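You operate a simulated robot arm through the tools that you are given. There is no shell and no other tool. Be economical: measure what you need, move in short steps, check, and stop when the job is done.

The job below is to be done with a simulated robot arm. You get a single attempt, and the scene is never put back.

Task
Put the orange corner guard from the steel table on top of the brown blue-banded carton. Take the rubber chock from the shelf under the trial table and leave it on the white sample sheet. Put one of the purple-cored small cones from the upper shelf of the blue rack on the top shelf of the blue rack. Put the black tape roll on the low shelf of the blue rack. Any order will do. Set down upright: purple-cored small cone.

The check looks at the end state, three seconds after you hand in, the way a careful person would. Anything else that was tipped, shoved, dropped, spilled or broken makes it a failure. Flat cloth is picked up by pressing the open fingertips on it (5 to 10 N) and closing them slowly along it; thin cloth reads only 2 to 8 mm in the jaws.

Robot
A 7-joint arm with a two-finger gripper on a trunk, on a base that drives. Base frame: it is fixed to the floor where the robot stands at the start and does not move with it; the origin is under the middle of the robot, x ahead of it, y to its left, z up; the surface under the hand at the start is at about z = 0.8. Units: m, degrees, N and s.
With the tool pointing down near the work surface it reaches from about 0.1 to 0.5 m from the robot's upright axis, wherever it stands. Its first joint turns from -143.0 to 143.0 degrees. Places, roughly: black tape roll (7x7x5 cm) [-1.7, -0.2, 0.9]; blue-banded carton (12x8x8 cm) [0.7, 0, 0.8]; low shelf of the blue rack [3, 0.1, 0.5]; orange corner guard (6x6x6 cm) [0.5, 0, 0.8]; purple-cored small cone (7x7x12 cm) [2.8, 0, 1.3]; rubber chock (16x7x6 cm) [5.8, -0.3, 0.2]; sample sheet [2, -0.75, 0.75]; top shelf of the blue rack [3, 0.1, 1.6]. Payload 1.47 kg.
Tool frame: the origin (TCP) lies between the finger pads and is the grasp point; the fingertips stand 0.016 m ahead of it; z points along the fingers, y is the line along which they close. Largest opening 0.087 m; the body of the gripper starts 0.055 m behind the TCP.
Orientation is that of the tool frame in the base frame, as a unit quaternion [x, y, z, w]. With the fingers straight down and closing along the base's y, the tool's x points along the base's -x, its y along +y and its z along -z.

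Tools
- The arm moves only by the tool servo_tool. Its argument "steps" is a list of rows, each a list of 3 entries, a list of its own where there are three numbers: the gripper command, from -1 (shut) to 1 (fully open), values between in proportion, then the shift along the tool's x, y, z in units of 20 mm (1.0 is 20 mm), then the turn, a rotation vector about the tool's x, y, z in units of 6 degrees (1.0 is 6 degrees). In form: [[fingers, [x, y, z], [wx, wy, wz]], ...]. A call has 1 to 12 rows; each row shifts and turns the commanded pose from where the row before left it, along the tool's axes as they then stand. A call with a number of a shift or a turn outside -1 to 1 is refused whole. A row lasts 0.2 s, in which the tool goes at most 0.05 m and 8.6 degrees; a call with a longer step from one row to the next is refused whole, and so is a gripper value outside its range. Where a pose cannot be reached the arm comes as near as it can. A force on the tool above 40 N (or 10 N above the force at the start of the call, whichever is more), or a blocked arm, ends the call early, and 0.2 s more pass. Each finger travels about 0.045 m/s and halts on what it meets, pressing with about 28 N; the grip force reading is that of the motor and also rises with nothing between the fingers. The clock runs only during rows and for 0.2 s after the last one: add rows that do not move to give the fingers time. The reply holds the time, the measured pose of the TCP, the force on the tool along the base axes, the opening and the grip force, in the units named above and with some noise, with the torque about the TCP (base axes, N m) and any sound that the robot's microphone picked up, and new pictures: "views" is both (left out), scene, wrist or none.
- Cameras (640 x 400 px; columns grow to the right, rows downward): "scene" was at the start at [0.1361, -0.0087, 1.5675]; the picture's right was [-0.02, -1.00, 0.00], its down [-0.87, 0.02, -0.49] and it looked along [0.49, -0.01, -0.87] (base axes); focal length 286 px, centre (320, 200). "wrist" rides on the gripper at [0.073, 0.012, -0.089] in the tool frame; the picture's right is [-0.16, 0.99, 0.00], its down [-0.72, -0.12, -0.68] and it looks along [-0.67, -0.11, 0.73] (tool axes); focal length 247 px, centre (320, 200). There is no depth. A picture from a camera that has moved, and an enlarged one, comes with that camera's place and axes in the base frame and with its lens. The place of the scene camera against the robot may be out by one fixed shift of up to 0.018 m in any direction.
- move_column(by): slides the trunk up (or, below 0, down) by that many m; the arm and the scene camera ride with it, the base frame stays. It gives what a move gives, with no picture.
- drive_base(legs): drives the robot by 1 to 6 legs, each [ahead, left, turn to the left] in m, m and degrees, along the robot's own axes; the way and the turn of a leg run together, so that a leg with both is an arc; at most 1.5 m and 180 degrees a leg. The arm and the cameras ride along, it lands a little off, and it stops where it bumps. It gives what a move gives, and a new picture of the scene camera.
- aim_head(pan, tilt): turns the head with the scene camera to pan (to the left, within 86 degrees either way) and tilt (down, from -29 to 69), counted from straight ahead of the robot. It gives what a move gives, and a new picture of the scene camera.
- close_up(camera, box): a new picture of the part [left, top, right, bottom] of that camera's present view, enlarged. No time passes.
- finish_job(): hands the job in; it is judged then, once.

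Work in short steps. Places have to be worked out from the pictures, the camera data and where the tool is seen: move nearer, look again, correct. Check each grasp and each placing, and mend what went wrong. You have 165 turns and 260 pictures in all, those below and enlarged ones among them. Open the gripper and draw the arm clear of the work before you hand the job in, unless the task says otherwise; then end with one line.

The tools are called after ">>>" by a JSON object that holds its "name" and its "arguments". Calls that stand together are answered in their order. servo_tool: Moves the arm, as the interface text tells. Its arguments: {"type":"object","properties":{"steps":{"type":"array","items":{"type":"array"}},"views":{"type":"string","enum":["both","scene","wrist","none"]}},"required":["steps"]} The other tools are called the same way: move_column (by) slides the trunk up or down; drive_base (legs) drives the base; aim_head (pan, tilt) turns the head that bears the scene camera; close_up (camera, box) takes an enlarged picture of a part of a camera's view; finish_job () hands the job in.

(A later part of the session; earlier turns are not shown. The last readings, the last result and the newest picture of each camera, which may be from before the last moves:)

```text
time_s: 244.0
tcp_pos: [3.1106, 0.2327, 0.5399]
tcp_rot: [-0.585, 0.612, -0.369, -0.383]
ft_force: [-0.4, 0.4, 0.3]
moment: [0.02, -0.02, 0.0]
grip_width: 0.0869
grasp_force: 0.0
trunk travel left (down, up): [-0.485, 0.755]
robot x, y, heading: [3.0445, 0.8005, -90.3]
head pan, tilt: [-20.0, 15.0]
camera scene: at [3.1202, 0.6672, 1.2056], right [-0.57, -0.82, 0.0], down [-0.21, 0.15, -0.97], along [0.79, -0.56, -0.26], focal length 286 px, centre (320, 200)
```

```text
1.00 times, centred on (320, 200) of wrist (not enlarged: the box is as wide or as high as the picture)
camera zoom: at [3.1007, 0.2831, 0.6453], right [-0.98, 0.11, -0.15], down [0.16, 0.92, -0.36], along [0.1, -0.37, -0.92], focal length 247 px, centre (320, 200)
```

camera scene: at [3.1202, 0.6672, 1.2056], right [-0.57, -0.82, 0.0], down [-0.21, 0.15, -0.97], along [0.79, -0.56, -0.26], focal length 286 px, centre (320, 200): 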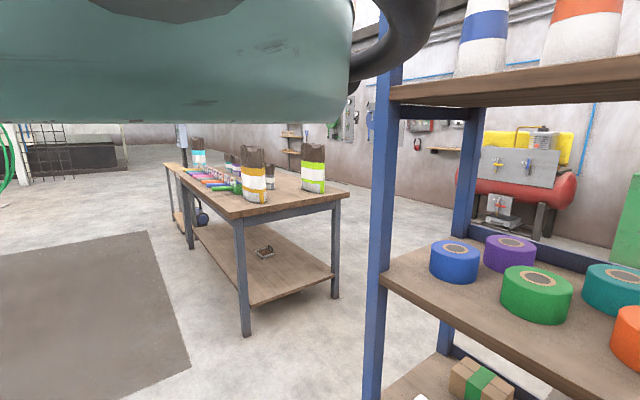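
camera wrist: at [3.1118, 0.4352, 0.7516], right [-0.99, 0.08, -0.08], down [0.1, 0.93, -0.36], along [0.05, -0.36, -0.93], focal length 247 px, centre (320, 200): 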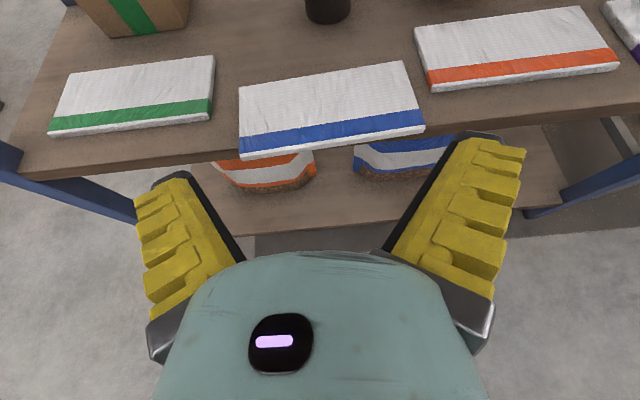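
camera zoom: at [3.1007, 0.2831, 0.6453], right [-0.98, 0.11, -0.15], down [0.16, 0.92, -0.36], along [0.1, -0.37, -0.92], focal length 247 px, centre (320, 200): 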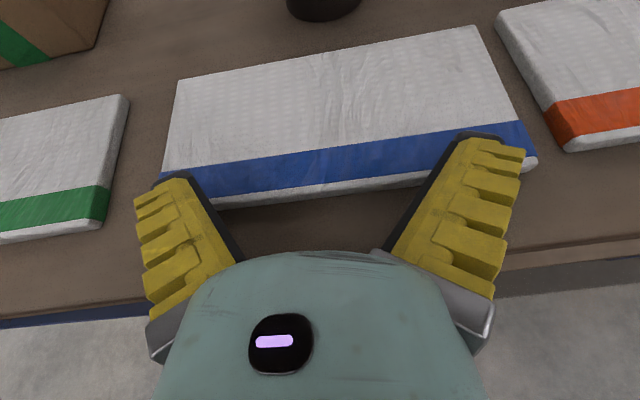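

The pack is back in line with its neighbours (within a few mm). Now raise, back out and drive around the rack's east end to its south side for the cone.

>>> {"name": "move_column", "arguments": {"by": 0.04}}

>>> {"name": "drive_base", "arguments": {"legs": [[-0.18, 0, 0]]}}

>>> {"name": "close_up", "arguments": {"camera": "wrist", "box": [0, 0, 640, 400]}}

>>> {"name": "move_column", "arguments": {"by": 0.4}}

>>> {"name": "drive_base", "arguments": {"legs": [[0, 1.0, 0], [0.85, 0, 0]]}}

```text
time_s: 244.8
tcp_pos: [3.1107, 0.2337, 0.5818]
tcp_rot: [-0.586, 0.611, -0.37, -0.383]
ft_force: [0.3, 0.0, -0.1]
moment: [0.03, 0.0, 0.02]
grip_width: 0.0871
grasp_force: 0.1
trunk travel left (down, up): [-0.525, 0.715]
robot x, y, heading: [3.0463, 0.7998, -89.9]
head pan, tilt: [-20.0, 15.0]
```

```text
time_s: 246.3
tcp_pos: [3.1111, 0.4118, 0.581]
tcp_rot: [-0.586, 0.611, -0.371, -0.383]
ft_force: [-0.7, 0.7, -0.8]
moment: [0.01, 0.01, 0.0]
grip_width: 0.0871
grasp_force: 0.1
trunk travel left (down, up): [-0.525, 0.715]
robot x, y, heading: [3.0424, 0.9758, -90.0]
head pan, tilt: [-20.0, 15.0]
camera scene: at [3.1205, 0.8452, 1.2456], right [-0.57, -0.82, 0.0], down [-0.21, 0.15, -0.97], along [0.79, -0.55, -0.26], focal length 286 px, centre (320, 200)
```

scene: 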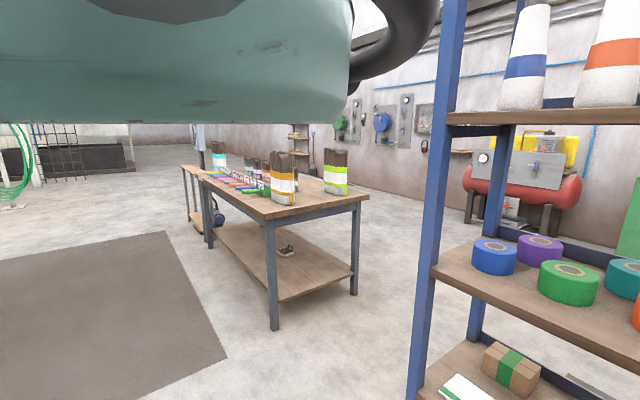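

```text
1.00 times, centred on (320, 200) of wrist (not enlarged: the box is as wide or as high as the picture)
camera zoom: at [3.1016, 0.4614, 0.685], right [-0.98, 0.11, -0.15], down [0.15, 0.92, -0.36], along [0.1, -0.37, -0.92], focal length 247 px, centre (320, 200)
```

zoom: 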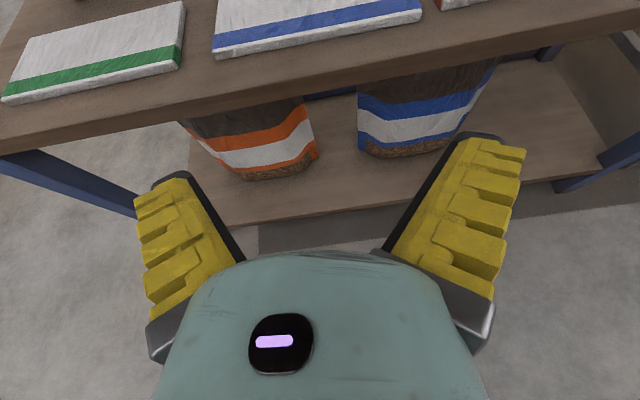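

```text
time_s: 250.1
tcp_pos: [3.1122, 0.4105, 0.9806]
tcp_rot: [-0.586, 0.611, -0.37, -0.382]
ft_force: [-1.0, 0.3, -0.4]
moment: [0.0, -0.02, -0.02]
grip_width: 0.0873
grasp_force: 0.0
trunk travel left (down, up): [-0.925, 0.315]
robot x, y, heading: [3.045, 0.9735, -89.9]
head pan, tilt: [-20.0, 15.0]
```

```text
time_s: 259.4
tcp_pos: [4.1072, -0.4344, 0.9813]
tcp_rot: [-0.585, 0.612, -0.369, -0.383]
ft_force: [-0.6, 0.4, 0.2]
moment: [0.02, -0.01, -0.02]
grip_width: 0.0869
grasp_force: 0.0
trunk travel left (down, up): [-0.925, 0.315]
robot x, y, heading: [4.0396, 0.1308, -90.4]
head pan, tilt: [-20.0, 15.0]
camera scene: at [4.1174, -0.0005, 1.6459], right [-0.58, -0.82, 0.0], down [-0.21, 0.15, -0.97], along [0.79, -0.56, -0.25], focal length 286 px, centre (320, 200)
```

scene: 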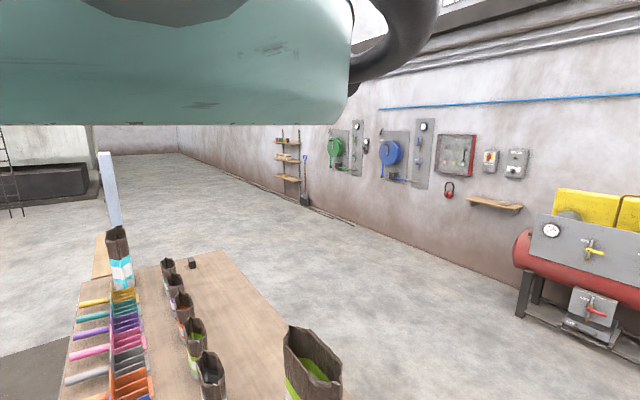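

The shelf looks right. The trial-table shelf is close, so I fetch the chock next: drive south past the bench end, turn to face north and go east along its south side.

>>> {"name": "move_column", "arguments": {"by": 0.2}}

>>> {"name": "drive_base", "arguments": {"legs": [[1.3, 0, 0], [0, 0, -180], [0, -0.9, 0]]}}

```text
time_s: 261.6
tcp_pos: [4.1075, -0.4342, 1.1811]
tcp_rot: [-0.585, 0.612, -0.37, -0.383]
ft_force: [0.1, -0.5, 0.0]
moment: [-0.01, 0.01, 0.0]
grip_width: 0.087
grasp_force: 0.1
trunk travel left (down, up): [-1.125, 0.115]
robot x, y, heading: [4.0399, 0.1311, -90.2]
head pan, tilt: [-20.0, 15.0]
```

```text
time_s: 279.9
tcp_pos: [4.8934, -0.616, 1.1816]
tcp_rot: [0.618, 0.579, 0.387, -0.365]
ft_force: [-1.3, 1.3, 0.5]
moment: [-0.01, -0.01, -0.04]
grip_width: 0.0871
grasp_force: 0.0
trunk travel left (down, up): [-1.125, 0.115]
robot x, y, heading: [4.949, -1.1814, 89.0]
head pan, tilt: [-20.0, 15.0]
camera scene: at [4.8751, -1.0647, 1.8459], right [0.59, 0.81, 0.0], down [0.2, -0.15, -0.97], along [-0.78, 0.57, -0.25], focal length 286 px, centre (320, 200)
```

scene: 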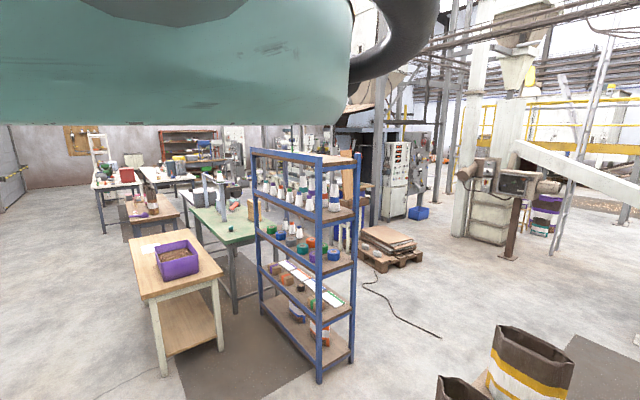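

Good overview of the rack from the south-east. To see under the trial table, turn the base right 55° so the head camera faces it, and tilt down.

>>> {"name": "drive_base", "arguments": {"legs": [[0, 0, -55]]}}

>>> {"name": "move_column", "arguments": {"by": -0.4}}

>>> {"name": "move_column", "arguments": {"by": -0.3}}

>>> {"name": "aim_head", "arguments": {"pan": 40, "tilt": 20}}

```text
time_s: 282.7
tcp_pos: [5.3822, -0.8128, 1.1818]
tcp_rot: [0.815, 0.227, 0.513, -0.145]
ft_force: [-0.5, -0.6, 0.1]
moment: [0.01, 0.03, 0.0]
grip_width: 0.087
grasp_force: 0.0
trunk travel left (down, up): [-1.125, 0.115]
robot x, y, heading: [4.9509, -1.1838, 33.5]
head pan, tilt: [-20.0, 15.0]
camera scene: at [5.0094, -1.0578, 1.8459], right [1.0, -0.02, 0.0], down [-0.01, -0.25, -0.97], along [0.02, 0.97, -0.25], focal length 286 px, centre (320, 200)
```

scene: 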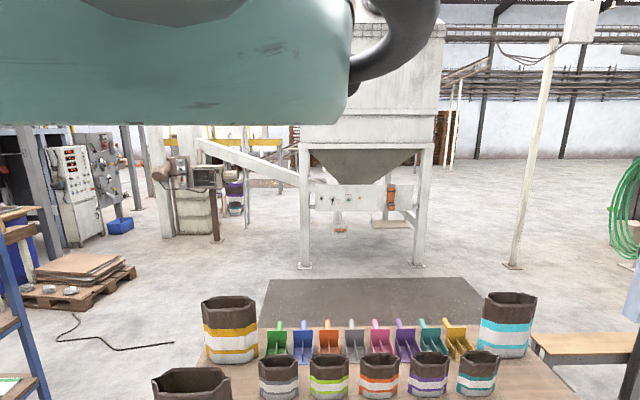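

```text
time_s: 286.6
tcp_pos: [5.3803, -0.8138, 0.7813]
tcp_rot: [0.815, 0.227, 0.512, -0.145]
ft_force: [-0.4, 1.1, -0.6]
moment: [0.04, 0.0, 0.03]
grip_width: 0.087
grasp_force: 0.1
trunk travel left (down, up): [-0.725, 0.515]
robot x, y, heading: [4.9495, -1.1799, 33.6]
head pan, tilt: [-20.0, 15.0]
```

```text
time_s: 289.6
tcp_pos: [5.3828, -0.8135, 0.4814]
tcp_rot: [0.816, 0.228, 0.512, -0.145]
ft_force: [0.9, -0.7, -0.1]
moment: [0.0, 0.02, -0.03]
grip_width: 0.087
grasp_force: 0.1
trunk travel left (down, up): [-0.425, 0.815]
robot x, y, heading: [4.9489, -1.182, 33.7]
head pan, tilt: [-20.0, 15.0]
```

```text
time_s: 290.9
tcp_pos: [5.3819, -0.8135, 0.4805]
tcp_rot: [0.816, 0.227, 0.512, -0.145]
ft_force: [0.1, 0.6, 0.0]
moment: [0.01, 0.04, 0.02]
grip_width: 0.0866
grasp_force: 0.1
trunk travel left (down, up): [-0.425, 0.815]
robot x, y, heading: [4.9482, -1.1795, 33.8]
head pan, tilt: [40.0, 20.0]
camera scene: at [5.0094, -1.0578, 1.1455], right [1.0, -0.02, 0.0], down [-0.01, -0.26, -0.97], along [0.02, 0.97, -0.26], focal length 286 px, centre (320, 200)
```

scene: 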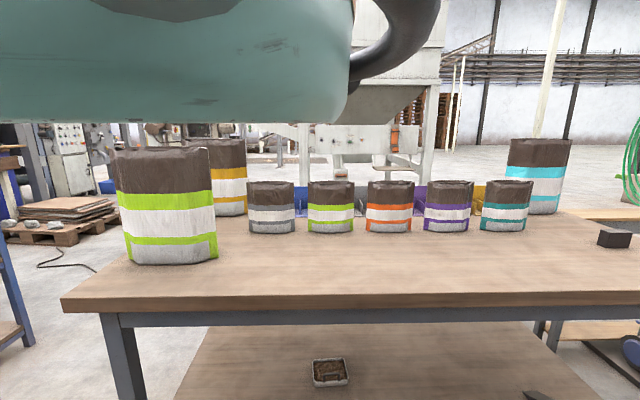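

The chock is at ≈(5.8, −0.28) on the lower shelf of this bench (front edge y≈−0.455, top 0.73). Move 0.55 m east for a better look.

>>> {"name": "drive_base", "arguments": {"legs": [[0.458, -0.305, 0]]}}

>>> {"name": "aim_head", "arguments": {"pan": 40, "tilt": 38}}

>>> {"name": "close_up", "arguments": {"camera": "scene", "box": [280, 180, 560, 360]}}

```text
time_s: 294.0
tcp_pos: [5.9329, -0.8109, 0.4802]
tcp_rot: [0.815, 0.228, 0.512, -0.145]
ft_force: [-0.6, 0.5, 0.3]
moment: [0.02, 0.02, 0.01]
grip_width: 0.0871
grasp_force: 0.1
trunk travel left (down, up): [-0.425, 0.815]
robot x, y, heading: [5.4991, -1.1812, 33.9]
head pan, tilt: [40.0, 20.0]
camera scene: at [5.5609, -1.056, 1.1439], right [1.0, -0.02, 0.0], down [-0.01, -0.27, -0.96], along [0.02, 0.96, -0.27], focal length 286 px, centre (320, 200)
```

scene: 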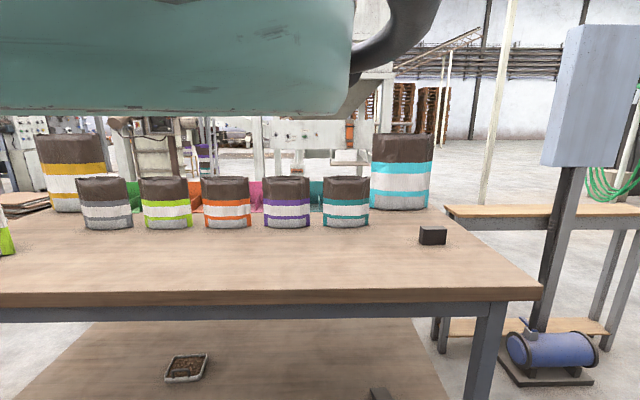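

```text
time_s: 294.8
tcp_pos: [5.9326, -0.8105, 0.4805]
tcp_rot: [0.815, 0.228, 0.512, -0.145]
ft_force: [-0.2, 0.1, 0.8]
moment: [0.0, 0.01, 0.0]
grip_width: 0.0872
grasp_force: 0.0
trunk travel left (down, up): [-0.425, 0.815]
robot x, y, heading: [5.4989, -1.183, 33.9]
head pan, tilt: [40.0, 38.0]
camera scene: at [5.5595, -1.0603, 1.1163], right [1.0, -0.01, 0.0], down [0.0, -0.55, -0.84], along [0.01, 0.84, -0.55], focal length 286 px, centre (320, 200)
```

scene: 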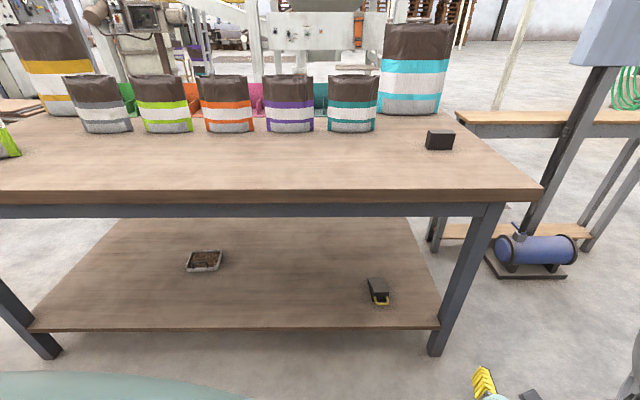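

```text
2.22 times, centred on (420, 270) of scene
camera zoom: at [5.5595, -1.0603, 1.1163], right [1.0, -0.01, 0.0], down [0.0, -0.55, -0.84], along [0.01, 0.84, -0.55], focal length 635 px, centre (98, 44)
```

zoom: 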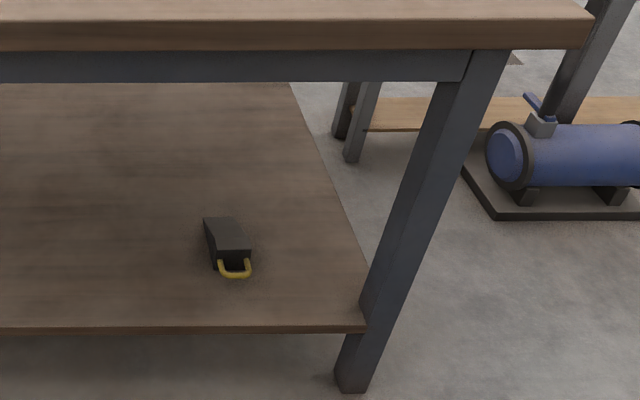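

The chock (handle toward us) lies at x≈5.80, y −0.36…−0.21 on the shelf at z≈0.18. I turn back to face it, line up, and lower the hand.

>>> {"name": "drive_base", "arguments": {"legs": [[0, 0, 56], [0, -0.36, 0]]}}

>>> {"name": "move_column", "arguments": {"by": -0.22}}

>>> {"name": "close_up", "arguments": {"camera": "wrist", "box": [0, 0, 640, 400]}}

```text
time_s: 299.6
tcp_pos: [5.7952, -0.6207, 0.4808]
tcp_rot: [0.615, 0.583, 0.384, -0.368]
ft_force: [-0.3, -0.3, 0.0]
moment: [0.01, 0.02, 0.0]
grip_width: 0.0869
grasp_force: 0.1
trunk travel left (down, up): [-0.425, 0.815]
robot x, y, heading: [5.8541, -1.1847, 89.2]
head pan, tilt: [40.0, 38.0]
camera scene: at [5.7849, -1.0731, 1.1139], right [0.57, 0.82, 0.0], down [0.47, -0.33, -0.82], along [-0.67, 0.47, -0.57], focal length 286 px, centre (320, 200)
```

scene: 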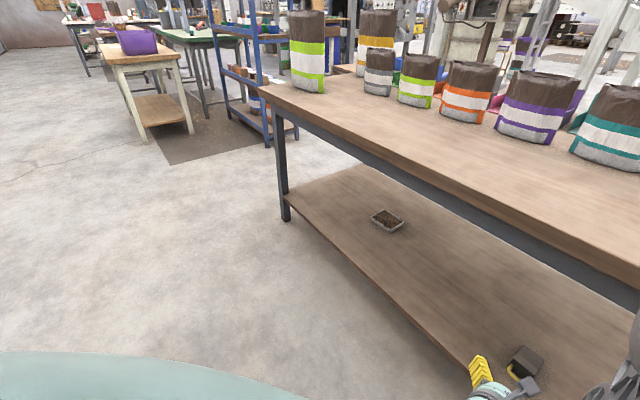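

```text
time_s: 301.9
tcp_pos: [5.7956, -0.6195, 0.2608]
tcp_rot: [0.616, 0.58, 0.386, -0.367]
ft_force: [-0.6, -1.0, -0.4]
moment: [-0.02, -0.03, 0.01]
grip_width: 0.0871
grasp_force: 0.0
trunk travel left (down, up): [-0.205, 1.035]
robot x, y, heading: [5.8544, -1.187, 89.3]
head pan, tilt: [40.0, 38.0]
```

```text
1.00 times, centred on (320, 200) of wrist (not enlarged: the box is as wide or as high as the picture)
camera zoom: at [5.8046, -0.6693, 0.3652], right [0.98, -0.12, -0.15], down [-0.17, -0.92, -0.36], along [-0.09, 0.37, -0.92], focal length 247 px, centre (320, 200)
```

zoom: 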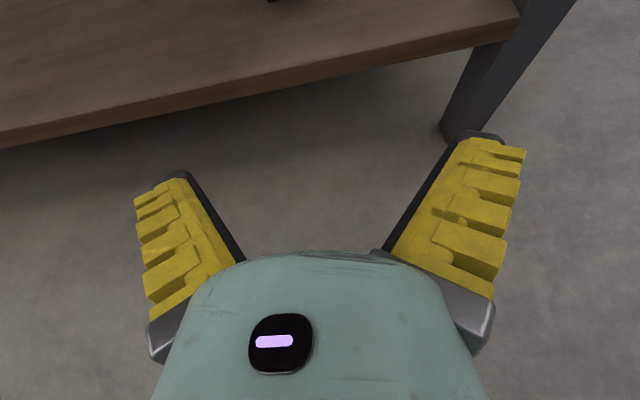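

Drive ahead 0.17 and look.

>>> {"name": "drive_base", "arguments": {"legs": [[0.17, 0, 0]]}}

>>> {"name": "close_up", "arguments": {"camera": "wrist", "box": [0, 0, 640, 400]}}

```text
time_s: 303.4
tcp_pos: [5.7981, -0.4555, 0.2605]
tcp_rot: [0.617, 0.582, 0.384, -0.365]
ft_force: [-0.4, -1.3, 0.0]
moment: [0.01, 0.02, -0.02]
grip_width: 0.0871
grasp_force: 0.1
trunk travel left (down, up): [-0.205, 1.035]
robot x, y, heading: [5.8586, -1.0177, 89.0]
head pan, tilt: [40.0, 38.0]
camera scene: at [5.7875, -0.9064, 0.893], right [0.57, 0.82, 0.0], down [0.47, -0.33, -0.82], along [-0.67, 0.47, -0.57], focal length 286 px, centre (320, 200)
```

scene: 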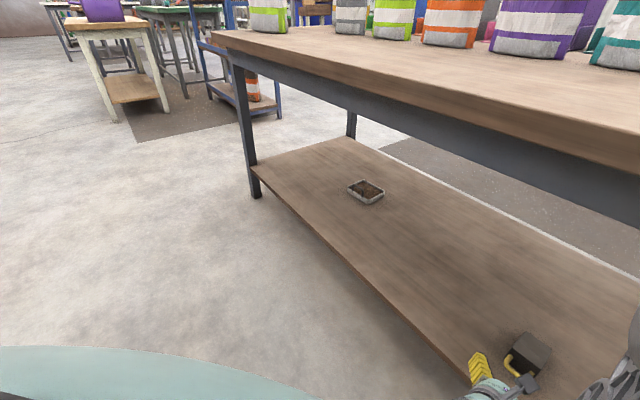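

```text
1.00 times, centred on (320, 200) of wrist (not enlarged: the box is as wide or as high as the picture)
camera zoom: at [5.8074, -0.5035, 0.3642], right [0.98, -0.12, -0.15], down [-0.17, -0.92, -0.35], along [-0.09, 0.37, -0.92], focal length 247 px, centre (320, 200)
```

zoom: 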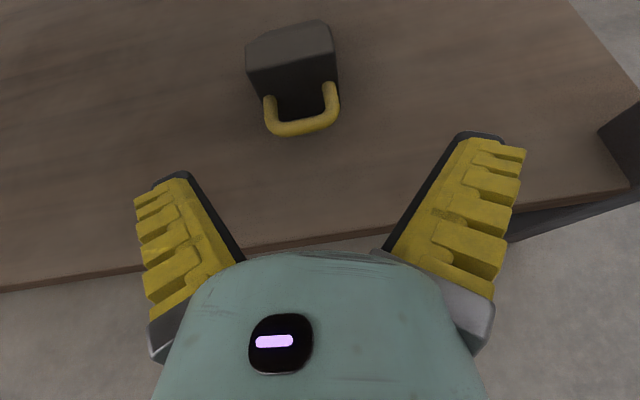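

Chock centre x≈5.7875, near face y≈−0.346. Shift −10 mm in x, drive ahead 0.137, then lower 0.038.

>>> {"name": "servo_tool", "arguments": {"steps": [[1, [0, -0.52, 0], [0, 0, 0]], [1, [0, 0, 0], [0, 0, 0]]], "views": "none"}}

>>> {"name": "drive_base", "arguments": {"legs": [[0.137, 0, 0]]}}

>>> {"name": "move_column", "arguments": {"by": -0.036}}

>>> {"name": "close_up", "arguments": {"camera": "wrist", "box": [0, 0, 640, 400]}}

```text
time_s: 304.0
tcp_pos: [5.7892, -0.4536, 0.2604]
tcp_rot: [0.616, 0.581, 0.385, -0.366]
ft_force: [0.9, -0.6, -0.6]
moment: [-0.04, 0.01, -0.02]
grip_width: 0.087
grasp_force: 0.1
trunk travel left (down, up): [-0.205, 1.035]
robot x, y, heading: [5.8599, -1.0211, 89.3]
head pan, tilt: [40.0, 38.0]
```

```text
time_s: 305.3
tcp_pos: [5.7903, -0.3189, 0.259]
tcp_rot: [0.616, 0.582, 0.384, -0.366]
ft_force: [0.5, -0.5, 0.6]
moment: [0.01, 0.01, 0.0]
grip_width: 0.0867
grasp_force: 0.1
trunk travel left (down, up): [-0.205, 1.035]
robot x, y, heading: [5.8596, -0.8782, 89.2]
head pan, tilt: [40.0, 38.0]
camera scene: at [5.7894, -0.7702, 0.8927], right [0.57, 0.82, 0.0], down [0.47, -0.33, -0.82], along [-0.67, 0.47, -0.58], focal length 286 px, centre (320, 200)
```

scene: 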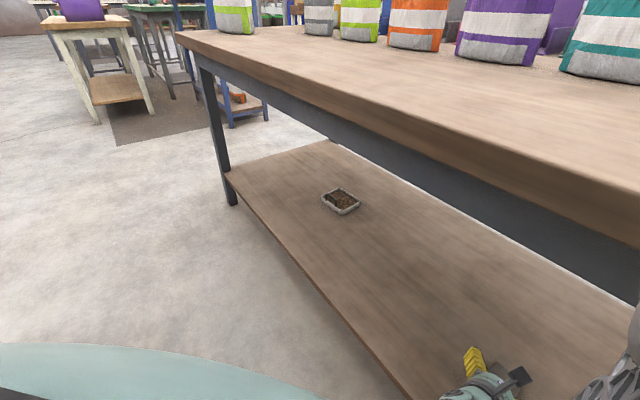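

```text
time_s: 305.7
tcp_pos: [5.7902, -0.3153, 0.253]
tcp_rot: [0.613, 0.58, 0.389, -0.369]
ft_force: [2.5, -12.1, 22.6]
moment: [-1.81, -0.01, 0.5]
grip_width: 0.0877
grasp_force: 0.1
trunk travel left (down, up): [-0.195, 1.045]
robot x, y, heading: [5.8607, -0.883, 89.1]
head pan, tilt: [40.0, 38.0]
stopped: the force on the tool passed its limit at 98 N (the readings are from after the stop); the commanded pose is now the measured one
```

```text
1.00 times, centred on (320, 200) of wrist (not enlarged: the box is as wide or as high as the picture)
camera zoom: at [5.7984, -0.3645, 0.3567], right [0.98, -0.12, -0.14], down [-0.17, -0.92, -0.36], along [-0.09, 0.38, -0.92], focal length 247 px, centre (320, 200)
```

zoom: 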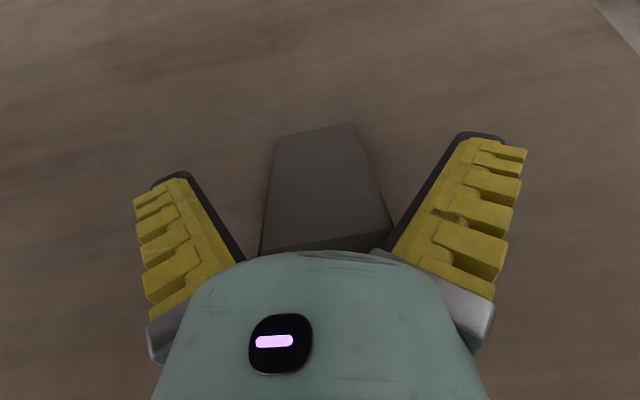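

The gripper body met something (likely the handle) behind the TCP. I raise, retreat, reduce the tilt to ~47° and approach more from above.

>>> {"name": "move_column", "arguments": {"by": 0.03}}

>>> {"name": "drive_base", "arguments": {"legs": [[-0.16, 0, 0]]}}

>>> {"name": "move_column", "arguments": {"by": 0.1}}

>>> {"name": "servo_tool", "arguments": {"steps": [[1, [-0.85, 0, 0.4], [0, -0.7, 0]], [1, [-0.85, 0, 0.5], [0, -0.7, 0]], [1, [-0.8, 0, 0.6], [0, -0.7, 0]], [1, [-0.8, 0, 0.65], [0, -0.7, 0]], [1, [0, 0, 0], [0, -0.5, 0]], [1, [0, 0, 0], [0, 0, 0]]], "views": "both"}}

```text
time_s: 306.5
tcp_pos: [5.7891, -0.3169, 0.2818]
tcp_rot: [0.614, 0.582, 0.386, -0.368]
ft_force: [-0.3, 0.5, 0.2]
moment: [0.01, -0.04, 0.01]
grip_width: 0.0867
grasp_force: 0.1
trunk travel left (down, up): [-0.225, 1.015]
robot x, y, heading: [5.8617, -0.8804, 89.3]
head pan, tilt: [40.0, 38.0]
```

```text
time_s: 307.9
tcp_pos: [5.7891, -0.4725, 0.2819]
tcp_rot: [0.614, 0.58, 0.388, -0.368]
ft_force: [0.0, -0.4, 0.5]
moment: [0.01, 0.0, -0.01]
grip_width: 0.087
grasp_force: 0.1
trunk travel left (down, up): [-0.225, 1.015]
robot x, y, heading: [5.8578, -1.0422, 89.2]
head pan, tilt: [40.0, 38.0]
camera scene: at [5.7874, -0.9258, 0.9127], right [0.57, 0.82, 0.0], down [0.48, -0.33, -0.81], along [-0.67, 0.47, -0.58], focal length 286 px, centre (320, 200)
```

scene: 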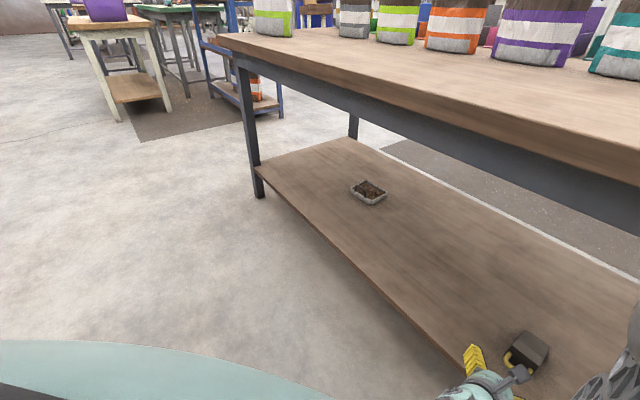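

```text
time_s: 309.2
tcp_pos: [5.7876, -0.4738, 0.3817]
tcp_rot: [0.614, 0.581, 0.387, -0.368]
ft_force: [0.0, -0.3, 0.2]
moment: [0.01, -0.03, -0.01]
grip_width: 0.087
grasp_force: 0.0
trunk travel left (down, up): [-0.325, 0.915]
robot x, y, heading: [5.8579, -1.0419, 89.3]
head pan, tilt: [40.0, 38.0]
```

```text
time_s: 310.6
tcp_pos: [5.7843, -0.4737, 0.3065]
tcp_rot: [0.672, 0.635, 0.276, -0.262]
ft_force: [0.0, 0.2, 0.8]
moment: [-0.06, -0.01, 0.03]
grip_width: 0.0873
grasp_force: 0.1
out of reach, approached as far as the arm can: row 4
trunk travel left (down, up): [-0.325, 0.915]
robot x, y, heading: [5.8568, -1.0391, 89.5]
head pan, tilt: [40.0, 38.0]
camera scene: at [5.7884, -0.9274, 1.0092], right [0.57, 0.82, 0.0], down [0.5, -0.35, -0.79], along [-0.65, 0.45, -0.61], focal length 286 px, centre (320, 200)
camera wrist: at [5.7957, -0.4855, 0.421], right [0.98, -0.17, -0.11], down [-0.17, -0.98, -0.03], along [-0.11, 0.05, -0.99], focal length 247 px, centre (320, 200)
```

scene: 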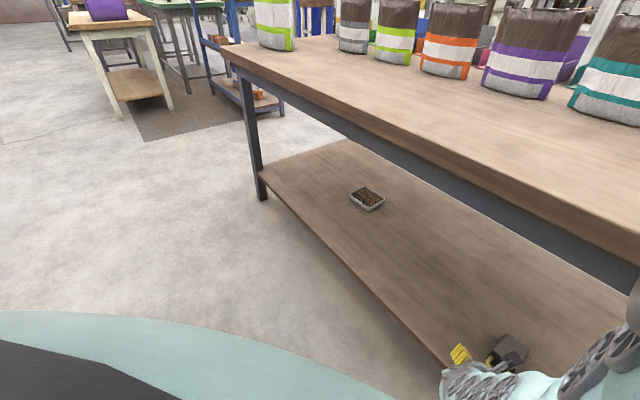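
wrist: 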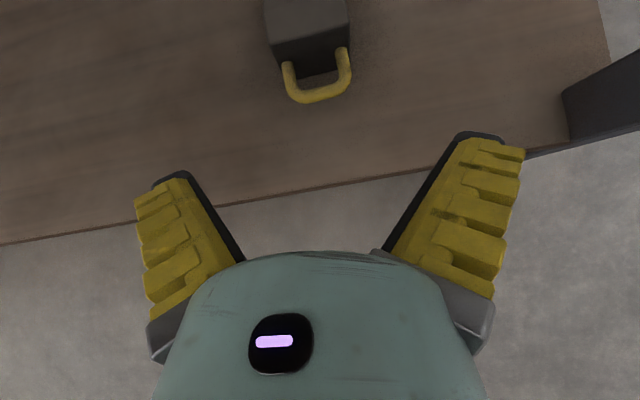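

Handle sticks out horizontally to y≈−0.39, explaining the contact; the 45° tilt clears it. Drive ahead 0.157 and lower 0.083.

>>> {"name": "drive_base", "arguments": {"legs": [[0.157, 0, 0]]}}

>>> {"name": "move_column", "arguments": {"by": -0.083}}

>>> {"name": "close_up", "arguments": {"camera": "wrist", "box": [0, 0, 640, 400]}}

```text
time_s: 312.0
tcp_pos: [5.7875, -0.3188, 0.3049]
tcp_rot: [0.673, 0.635, 0.276, -0.262]
ft_force: [-0.2, 0.3, 0.0]
moment: [0.01, 0.0, 0.0]
grip_width: 0.0868
grasp_force: 0.0
trunk travel left (down, up): [-0.325, 0.915]
robot x, y, heading: [5.8629, -0.8851, 89.0]
head pan, tilt: [40.0, 38.0]
camera scene: at [5.791, -0.7712, 1.009], right [0.57, 0.82, 0.0], down [0.5, -0.35, -0.79], along [-0.65, 0.45, -0.61], focal length 286 px, centre (320, 200)
```

scene: 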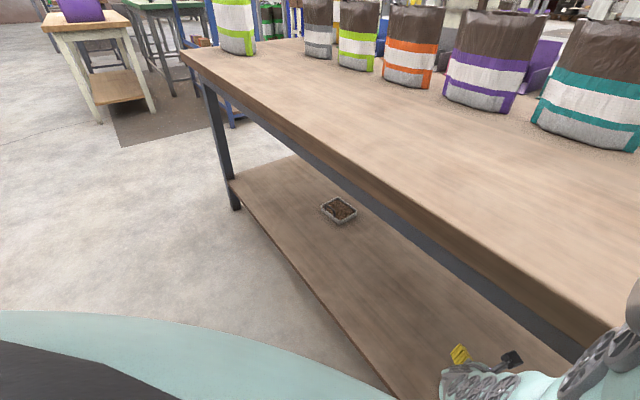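

```text
time_s: 313.1
tcp_pos: [5.7891, -0.3129, 0.2359]
tcp_rot: [0.667, 0.633, 0.288, -0.268]
ft_force: [2.5, -12.4, 22.2]
moment: [-0.7, -0.32, -0.41]
grip_width: 0.0902
grasp_force: 0.1
trunk travel left (down, up): [-0.249, 0.991]
robot x, y, heading: [5.8597, -0.8827, 89.3]
head pan, tilt: [40.0, 38.0]
stopped: the force on the tool passed its limit at 167 N (the readings are from after the stop); the commanded pose is now the measured one
```

```text
1.00 times, centred on (320, 200) of wrist (not enlarged: the box is as wide or as high as the picture)
camera zoom: at [5.7983, -0.3267, 0.3499], right [0.98, -0.16, -0.11], down [-0.17, -0.98, -0.06], along [-0.1, 0.07, -0.99], focal length 247 px, centre (320, 200)
```

zoom: 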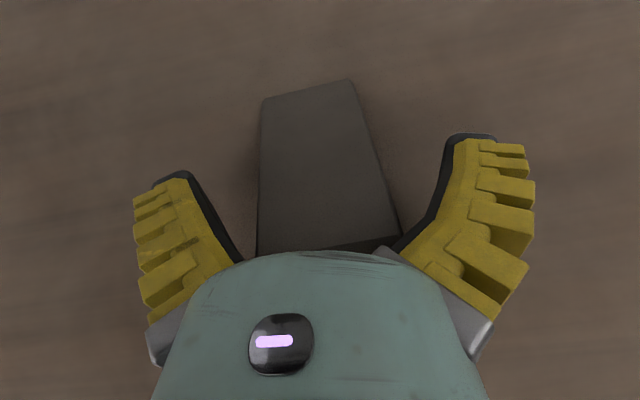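

The chock's thick end meets the palm when it sits that deep. I raise, back off 3 cm so the fingers take the thick end only, and lower again in stages.

>>> {"name": "move_column", "arguments": {"by": 0.045}}

>>> {"name": "drive_base", "arguments": {"legs": [[-0.03, 0, 0]]}}

>>> {"name": "close_up", "arguments": {"camera": "wrist", "box": [0, 0, 640, 400]}}

```text
time_s: 313.9
tcp_pos: [5.7862, -0.3106, 0.2813]
tcp_rot: [0.666, 0.633, 0.288, -0.269]
ft_force: [0.5, -0.3, 0.7]
moment: [0.02, 0.0, -0.03]
grip_width: 0.087
grasp_force: 0.1
trunk travel left (down, up): [-0.294, 0.946]
robot x, y, heading: [5.8605, -0.8843, 89.3]
head pan, tilt: [40.0, 38.0]
```

```text
time_s: 314.8
tcp_pos: [5.7883, -0.3362, 0.2834]
tcp_rot: [0.666, 0.632, 0.29, -0.27]
ft_force: [0.8, 0.8, 0.5]
moment: [-0.06, 0.02, -0.03]
grip_width: 0.0872
grasp_force: 0.2
trunk travel left (down, up): [-0.294, 0.946]
robot x, y, heading: [5.8599, -0.9138, 89.2]
head pan, tilt: [40.0, 38.0]
camera scene: at [5.7906, -0.799, 0.9782], right [0.57, 0.82, 0.0], down [0.5, -0.35, -0.79], along [-0.65, 0.45, -0.61], focal length 286 px, centre (320, 200)
```

scene: 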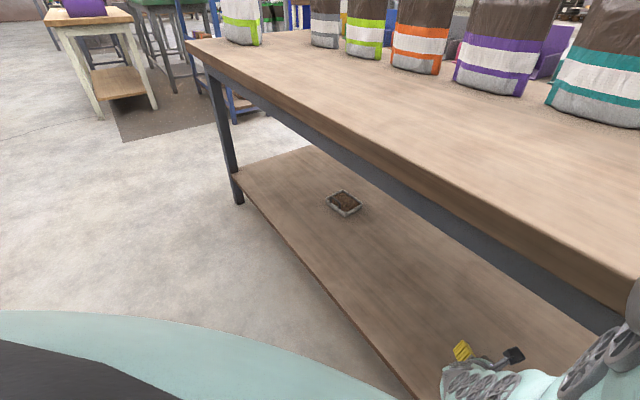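

```text
1.00 times, centred on (320, 200) of wrist (not enlarged: the box is as wide or as high as the picture)
camera zoom: at [5.7969, -0.351, 0.3969], right [0.98, -0.16, -0.11], down [-0.17, -0.98, -0.06], along [-0.1, 0.08, -0.99], focal length 247 px, centre (320, 200)
```

zoom: 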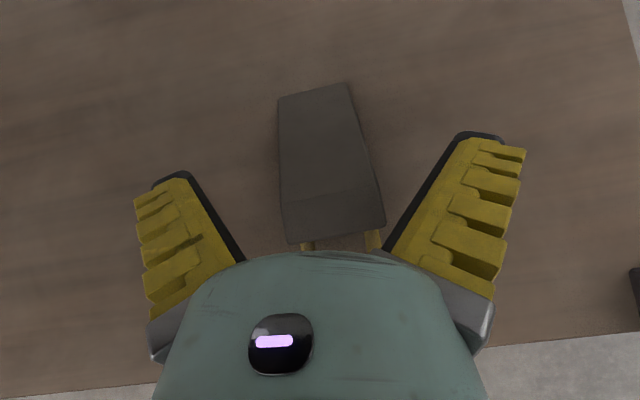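

Near face is at y≈−0.36. Back 1 cm more, then lower in two stages.

>>> {"name": "drive_base", "arguments": {"legs": [[-0.011, 0, 0]]}}

>>> {"name": "move_column", "arguments": {"by": -0.045}}

>>> {"name": "move_column", "arguments": {"by": -0.012}}

>>> {"name": "close_up", "arguments": {"camera": "wrist", "box": [0, 0, 640, 400]}}

```text
time_s: 315.5
tcp_pos: [5.786, -0.348, 0.2819]
tcp_rot: [0.666, 0.632, 0.289, -0.27]
ft_force: [-0.2, 0.2, -0.2]
moment: [-0.01, 0.02, -0.01]
grip_width: 0.0868
grasp_force: 0.0
trunk travel left (down, up): [-0.294, 0.946]
robot x, y, heading: [5.8624, -0.9238, 89.1]
head pan, tilt: [40.0, 38.0]
camera scene: at [5.7904, -0.8108, 0.978], right [0.57, 0.82, 0.0], down [0.5, -0.35, -0.79], along [-0.65, 0.45, -0.61], focal length 286 px, centre (320, 200)
```

scene: 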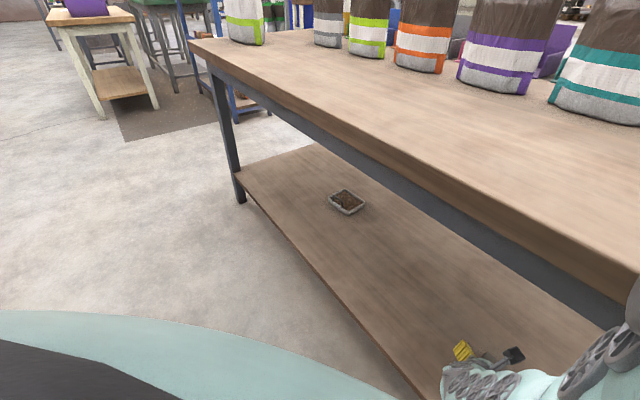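

```text
time_s: 316.4
tcp_pos: [5.7862, -0.3499, 0.238]
tcp_rot: [0.666, 0.633, 0.288, -0.27]
ft_force: [0.2, -0.2, -0.2]
moment: [-0.03, 0.0, -0.01]
grip_width: 0.0871
grasp_force: 0.0
trunk travel left (down, up): [-0.249, 0.991]
robot x, y, heading: [5.8604, -0.9219, 89.1]
head pan, tilt: [40.0, 38.0]
```

```text
time_s: 317.0
tcp_pos: [5.7868, -0.3497, 0.225]
tcp_rot: [0.666, 0.633, 0.288, -0.269]
ft_force: [0.1, 0.4, -0.2]
moment: [-0.02, -0.03, -0.03]
grip_width: 0.087
grasp_force: 0.0
trunk travel left (down, up): [-0.237, 1.003]
robot x, y, heading: [5.8578, -0.9242, 89.3]
head pan, tilt: [40.0, 38.0]
```

```text
1.00 times, centred on (320, 200) of wrist (not enlarged: the box is as wide or as high as the picture)
camera zoom: at [5.7967, -0.3646, 0.339], right [0.98, -0.16, -0.11], down [-0.17, -0.98, -0.06], along [-0.1, 0.07, -0.99], focal length 247 px, centre (320, 200)
```

zoom: 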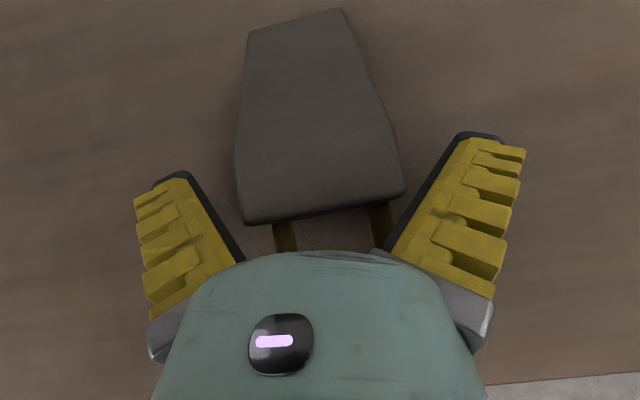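

No contact. Lower 6 mm and close.

>>> {"name": "move_column", "arguments": {"by": -0.006}}

>>> {"name": "servo_tool", "arguments": {"steps": [[0.4, [0, 0, 0], [0, 0, 0]], [-0.2, [0, 0, 0], [0, 0, 0]], [-1, [0, 0, 0], [0, 0, 0]], [-1, [0, 0, 0], [0, 0, 0]], [-1, [0, 0, 0], [0, 0, 0]]], "views": "wrist"}}

```text
time_s: 317.5
tcp_pos: [5.7871, -0.3503, 0.2191]
tcp_rot: [0.666, 0.633, 0.288, -0.27]
ft_force: [0.4, -0.8, 0.5]
moment: [-0.03, 0.0, -0.02]
grip_width: 0.0869
grasp_force: 0.0
trunk travel left (down, up): [-0.231, 1.009]
robot x, y, heading: [5.8622, -0.9251, 89.2]
head pan, tilt: [40.0, 38.0]
```

```text
time_s: 318.7
tcp_pos: [5.7874, -0.3492, 0.2195]
tcp_rot: [0.666, 0.632, 0.289, -0.27]
ft_force: [1.4, -1.0, 4.9]
moment: [0.73, 0.0, -0.17]
grip_width: 0.0674
grasp_force: 28.2
trunk travel left (down, up): [-0.231, 1.009]
robot x, y, heading: [5.8605, -0.9219, 89.1]
head pan, tilt: [40.0, 38.0]
camera wrist: at [5.7978, -0.3637, 0.3335], right [0.98, -0.16, -0.11], down [-0.17, -0.98, -0.06], along [-0.1, 0.08, -0.99], focal length 247 px, centre (320, 200)
```

wrist: 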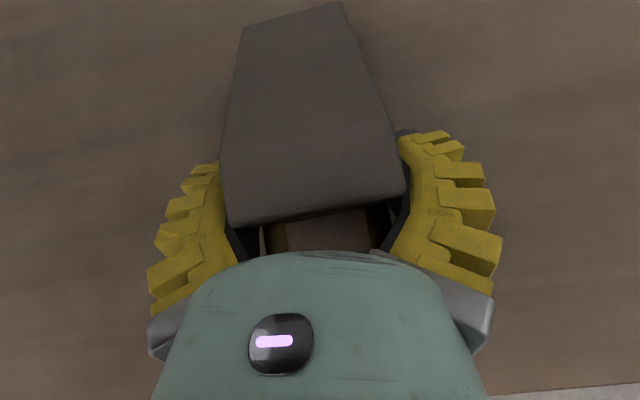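

Gripped at 67 mm. Lift 5 cm and check.

>>> {"name": "move_column", "arguments": {"by": 0.05}}

>>> {"name": "close_up", "arguments": {"camera": "wrist", "box": [0, 0, 640, 400]}}

```text
time_s: 319.6
tcp_pos: [5.7862, -0.3517, 0.2675]
tcp_rot: [0.666, 0.633, 0.287, -0.269]
ft_force: [0.3, 0.3, -3.6]
moment: [-0.07, -0.01, -0.03]
grip_width: 0.0672
grasp_force: 27.6
trunk travel left (down, up): [-0.281, 0.959]
robot x, y, heading: [5.8609, -0.9249, 88.8]
head pan, tilt: [40.0, 38.0]
```

```text
1.00 times, centred on (320, 200) of wrist (not enlarged: the box is as wide or as high as the picture)
camera zoom: at [5.7966, -0.366, 0.3823], right [0.98, -0.16, -0.11], down [-0.17, -0.98, -0.06], along [-0.1, 0.07, -0.99], focal length 247 px, centre (320, 200)
```

zoom: 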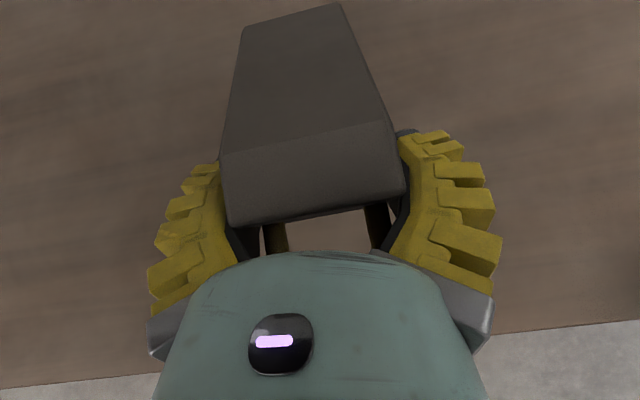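

Chock held (≈0.37 kg). Retreat, raise, turn west and drive toward the sample table.

>>> {"name": "drive_base", "arguments": {"legs": [[-0.4, 0, 0]]}}

>>> {"name": "move_column", "arguments": {"by": 0.4}}

>>> {"name": "move_column", "arguments": {"by": 0.36}}

>>> {"name": "drive_base", "arguments": {"legs": [[0, 0, 91], [1.3, 0, 0], [1.1, 0, 0], [0, 0, -50]]}}

```text
time_s: 322.1
tcp_pos: [5.782, -0.7481, 0.2687]
tcp_rot: [0.666, 0.634, 0.288, -0.27]
ft_force: [0.0, 1.7, -2.5]
moment: [-0.07, -0.02, 0.0]
grip_width: 0.0664
grasp_force: 28.4
trunk travel left (down, up): [-0.281, 0.959]
robot x, y, heading: [5.8538, -1.3215, 89.4]
head pan, tilt: [40.0, 38.0]
camera scene: at [5.7845, -1.2106, 0.9648], right [0.57, 0.82, 0.0], down [0.5, -0.35, -0.79], along [-0.65, 0.45, -0.61], focal length 286 px, centre (320, 200)
```

scene: 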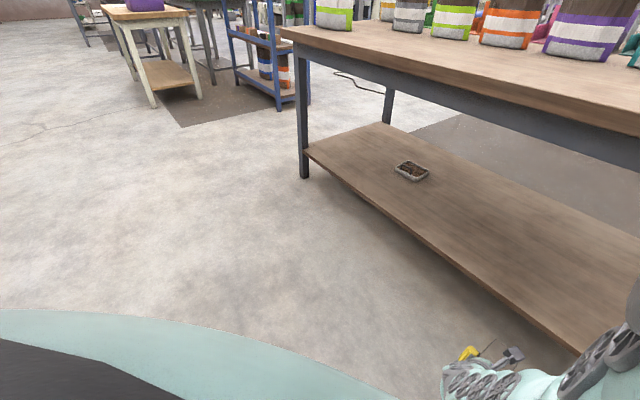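

```text
time_s: 326.0
tcp_pos: [5.7804, -0.749, 0.6693]
tcp_rot: [0.665, 0.633, 0.288, -0.27]
ft_force: [0.4, 0.8, -3.2]
moment: [-0.07, 0.0, 0.05]
grip_width: 0.066
grasp_force: 27.9
trunk travel left (down, up): [-0.681, 0.559]
robot x, y, heading: [5.8577, -1.3235, 89.2]
head pan, tilt: [40.0, 38.0]
```

```text
time_s: 329.5
tcp_pos: [5.78, -0.7488, 1.0284]
tcp_rot: [0.665, 0.634, 0.288, -0.27]
ft_force: [0.2, -1.2, -3.0]
moment: [-0.05, -0.01, 0.01]
grip_width: 0.0658
grasp_force: 27.5
trunk travel left (down, up): [-1.041, 0.199]
robot x, y, heading: [5.8551, -1.3225, 89.4]
head pan, tilt: [40.0, 38.0]
```

```text
time_s: 347.4
tcp_pos: [3.019, -0.9284, 1.0288]
tcp_rot: [0.409, 0.823, 0.179, -0.352]
ft_force: [-0.6, 0.0, -4.1]
moment: [-0.09, -0.03, 0.02]
grip_width: 0.0647
grasp_force: 28.5
trunk travel left (down, up): [-1.041, 0.199]
robot x, y, heading: [3.4459, -1.3208, 128.9]
head pan, tilt: [40.0, 38.0]
camera scene: at [3.3146, -1.2808, 1.7246], right [-0.09, 1.0, 0.0], down [0.61, 0.05, -0.79], along [-0.79, -0.07, -0.61], focal length 286 px, centre (320, 200)
```

scene: 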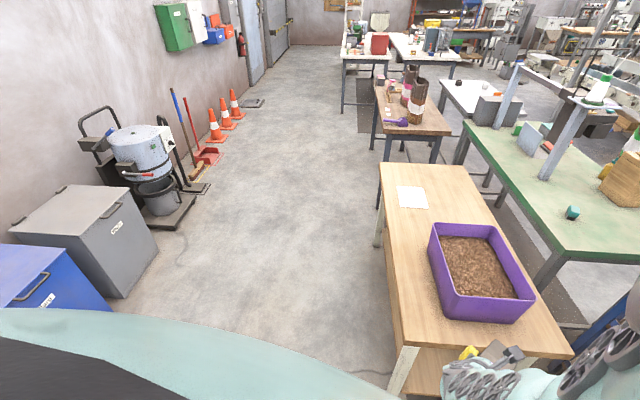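

The sheet lies at about (1.99, −0.85) on the wooden table (south edge y≈−1.05). I turn to face north and move along the south side to it.

>>> {"name": "drive_base", "arguments": {"legs": [[0, 0, -39], [-0.3, 0, 0], [0, 1.38, 0]]}}

>>> {"name": "close_up", "arguments": {"camera": "wrist", "box": [0, 0, 640, 400]}}

```text
time_s: 357.8
tcp_pos: [1.9806, -1.0542, 1.0276]
tcp_rot: [0.66, 0.64, 0.285, -0.272]
ft_force: [0.6, 0.2, -3.6]
moment: [-0.08, -0.02, 0.02]
grip_width: 0.0642
grasp_force: 28.0
trunk travel left (down, up): [-1.041, 0.199]
robot x, y, heading: [2.0672, -1.626, 90.7]
head pan, tilt: [40.0, 38.0]
camera scene: at [1.9938, -1.5153, 1.7246], right [0.56, 0.83, 0.0], down [0.51, -0.34, -0.79], along [-0.66, 0.44, -0.62], focal length 286 px, centre (320, 200)
```

scene: 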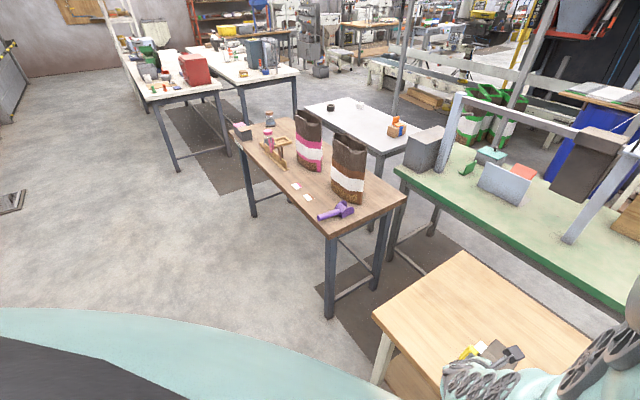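

```text
1.00 times, centred on (320, 200) of wrist (not enlarged: the box is as wide or as high as the picture)
camera zoom: at [1.9903, -1.0682, 1.1428], right [0.98, -0.14, -0.11], down [-0.15, -0.99, -0.06], along [-0.1, 0.07, -0.99], focal length 247 px, centre (320, 200)
```

zoom: 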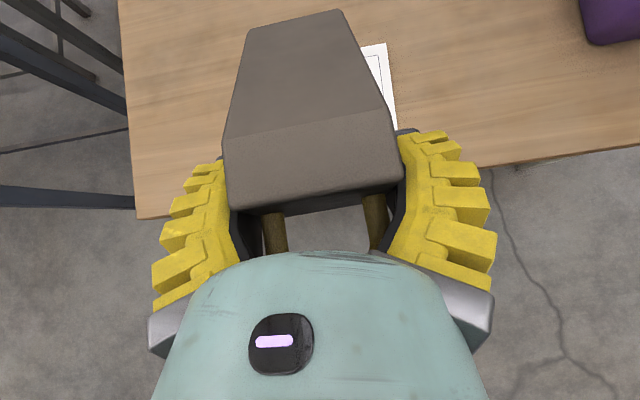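

Sheet spans x 1.89–2.085, y −0.955…−0.80. I drive ahead 0.11 to centre the chock over it (chock centre is ~7 cm ahead of the TCP), then lower.

>>> {"name": "drive_base", "arguments": {"legs": [[0.112, -0.006, 0]]}}

>>> {"name": "move_column", "arguments": {"by": -0.19}}

>>> {"name": "close_up", "arguments": {"camera": "wrist", "box": [0, 0, 640, 400]}}

```text
time_s: 359.0
tcp_pos: [1.9858, -0.9419, 1.029]
tcp_rot: [0.66, 0.64, 0.286, -0.273]
ft_force: [0.3, -0.2, -3.1]
moment: [-0.09, -0.04, -0.04]
grip_width: 0.0641
grasp_force: 28.4
trunk travel left (down, up): [-1.041, 0.199]
robot x, y, heading: [2.0703, -1.5131, 90.7]
head pan, tilt: [40.0, 38.0]
camera scene: at [1.9991, -1.4038, 1.7246], right [0.56, 0.83, 0.0], down [0.51, -0.34, -0.79], along [-0.66, 0.44, -0.62], focal length 286 px, centre (320, 200)
```

scene: 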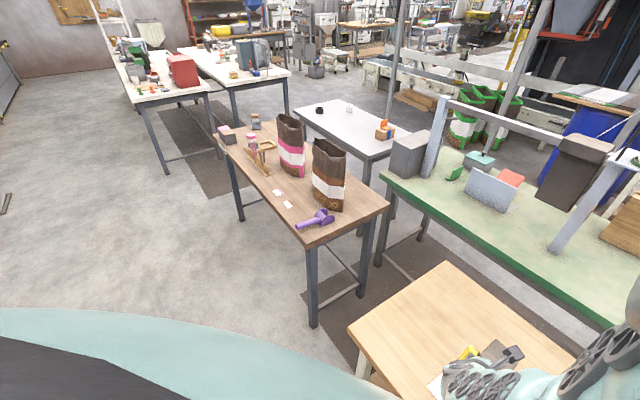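

```text
time_s: 361.1
tcp_pos: [1.9851, -0.943, 0.8377]
tcp_rot: [0.659, 0.64, 0.285, -0.273]
ft_force: [-0.4, 0.8, -2.7]
moment: [-0.08, 0.01, -0.01]
grip_width: 0.0641
grasp_force: 28.0
trunk travel left (down, up): [-0.851, 0.389]
robot x, y, heading: [2.0728, -1.5166, 90.2]
head pan, tilt: [40.0, 38.0]
```

```text
1.00 times, centred on (320, 200) of wrist (not enlarged: the box is as wide or as high as the picture)
camera zoom: at [1.9957, -0.9568, 0.9528], right [0.98, -0.14, -0.11], down [-0.15, -0.99, -0.06], along [-0.1, 0.07, -0.99], focal length 247 px, centre (320, 200)
```

zoom: 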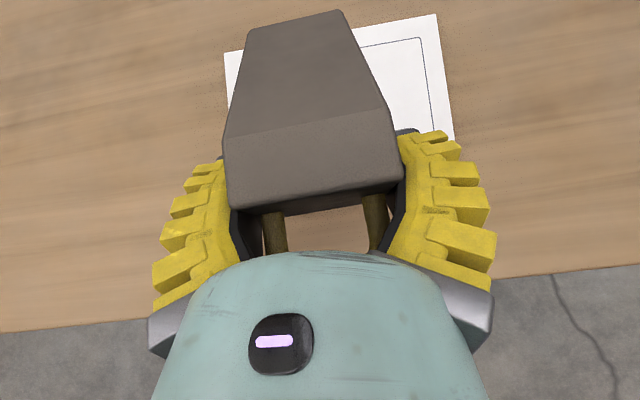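

Sheet centre is x≈2.0; shift +15 mm and lower to near contact.

>>> {"name": "servo_tool", "arguments": {"steps": [[-1, [0, 0.75, 0], [0, 0, 0]], [-1, [0, 0, 0], [0, 0, 0]]], "views": "none"}}

>>> {"name": "move_column", "arguments": {"by": -0.035}}

>>> {"name": "move_column", "arguments": {"by": -0.006}}

>>> {"name": "move_column", "arguments": {"by": -0.005}}

```text
time_s: 361.7
tcp_pos: [2.0006, -0.9441, 0.8379]
tcp_rot: [0.659, 0.641, 0.285, -0.272]
ft_force: [-0.8, -0.3, -3.2]
moment: [-0.04, 0.02, -0.01]
grip_width: 0.0642
grasp_force: 28.0
trunk travel left (down, up): [-0.851, 0.389]
robot x, y, heading: [2.0743, -1.5162, 90.2]
head pan, tilt: [40.0, 38.0]
```

```text
time_s: 362.5
tcp_pos: [2.0002, -0.9429, 0.8035]
tcp_rot: [0.659, 0.64, 0.285, -0.273]
ft_force: [0.6, 0.5, -4.0]
moment: [-0.1, 0.02, -0.04]
grip_width: 0.064
grasp_force: 28.1
trunk travel left (down, up): [-0.816, 0.424]
robot x, y, heading: [2.0725, -1.5138, 90.5]
head pan, tilt: [40.0, 38.0]
```

```text
time_s: 363.0
tcp_pos: [2.0004, -0.9436, 0.7984]
tcp_rot: [0.659, 0.64, 0.286, -0.273]
ft_force: [0.0, 0.5, -3.2]
moment: [-0.11, 0.03, 0.01]
grip_width: 0.064
grasp_force: 28.2
trunk travel left (down, up): [-0.81, 0.43]
robot x, y, heading: [2.0694, -1.5094, 90.3]
head pan, tilt: [40.0, 38.0]
```

```text
time_s: 363.6
tcp_pos: [1.9997, -0.9426, 0.7925]
tcp_rot: [0.659, 0.64, 0.286, -0.272]
ft_force: [0.1, 0.6, -2.9]
moment: [-0.07, -0.02, 0.0]
grip_width: 0.064
grasp_force: 27.9
trunk travel left (down, up): [-0.805, 0.435]
robot x, y, heading: [2.0727, -1.5104, 90.3]
head pan, tilt: [40.0, 38.0]
```

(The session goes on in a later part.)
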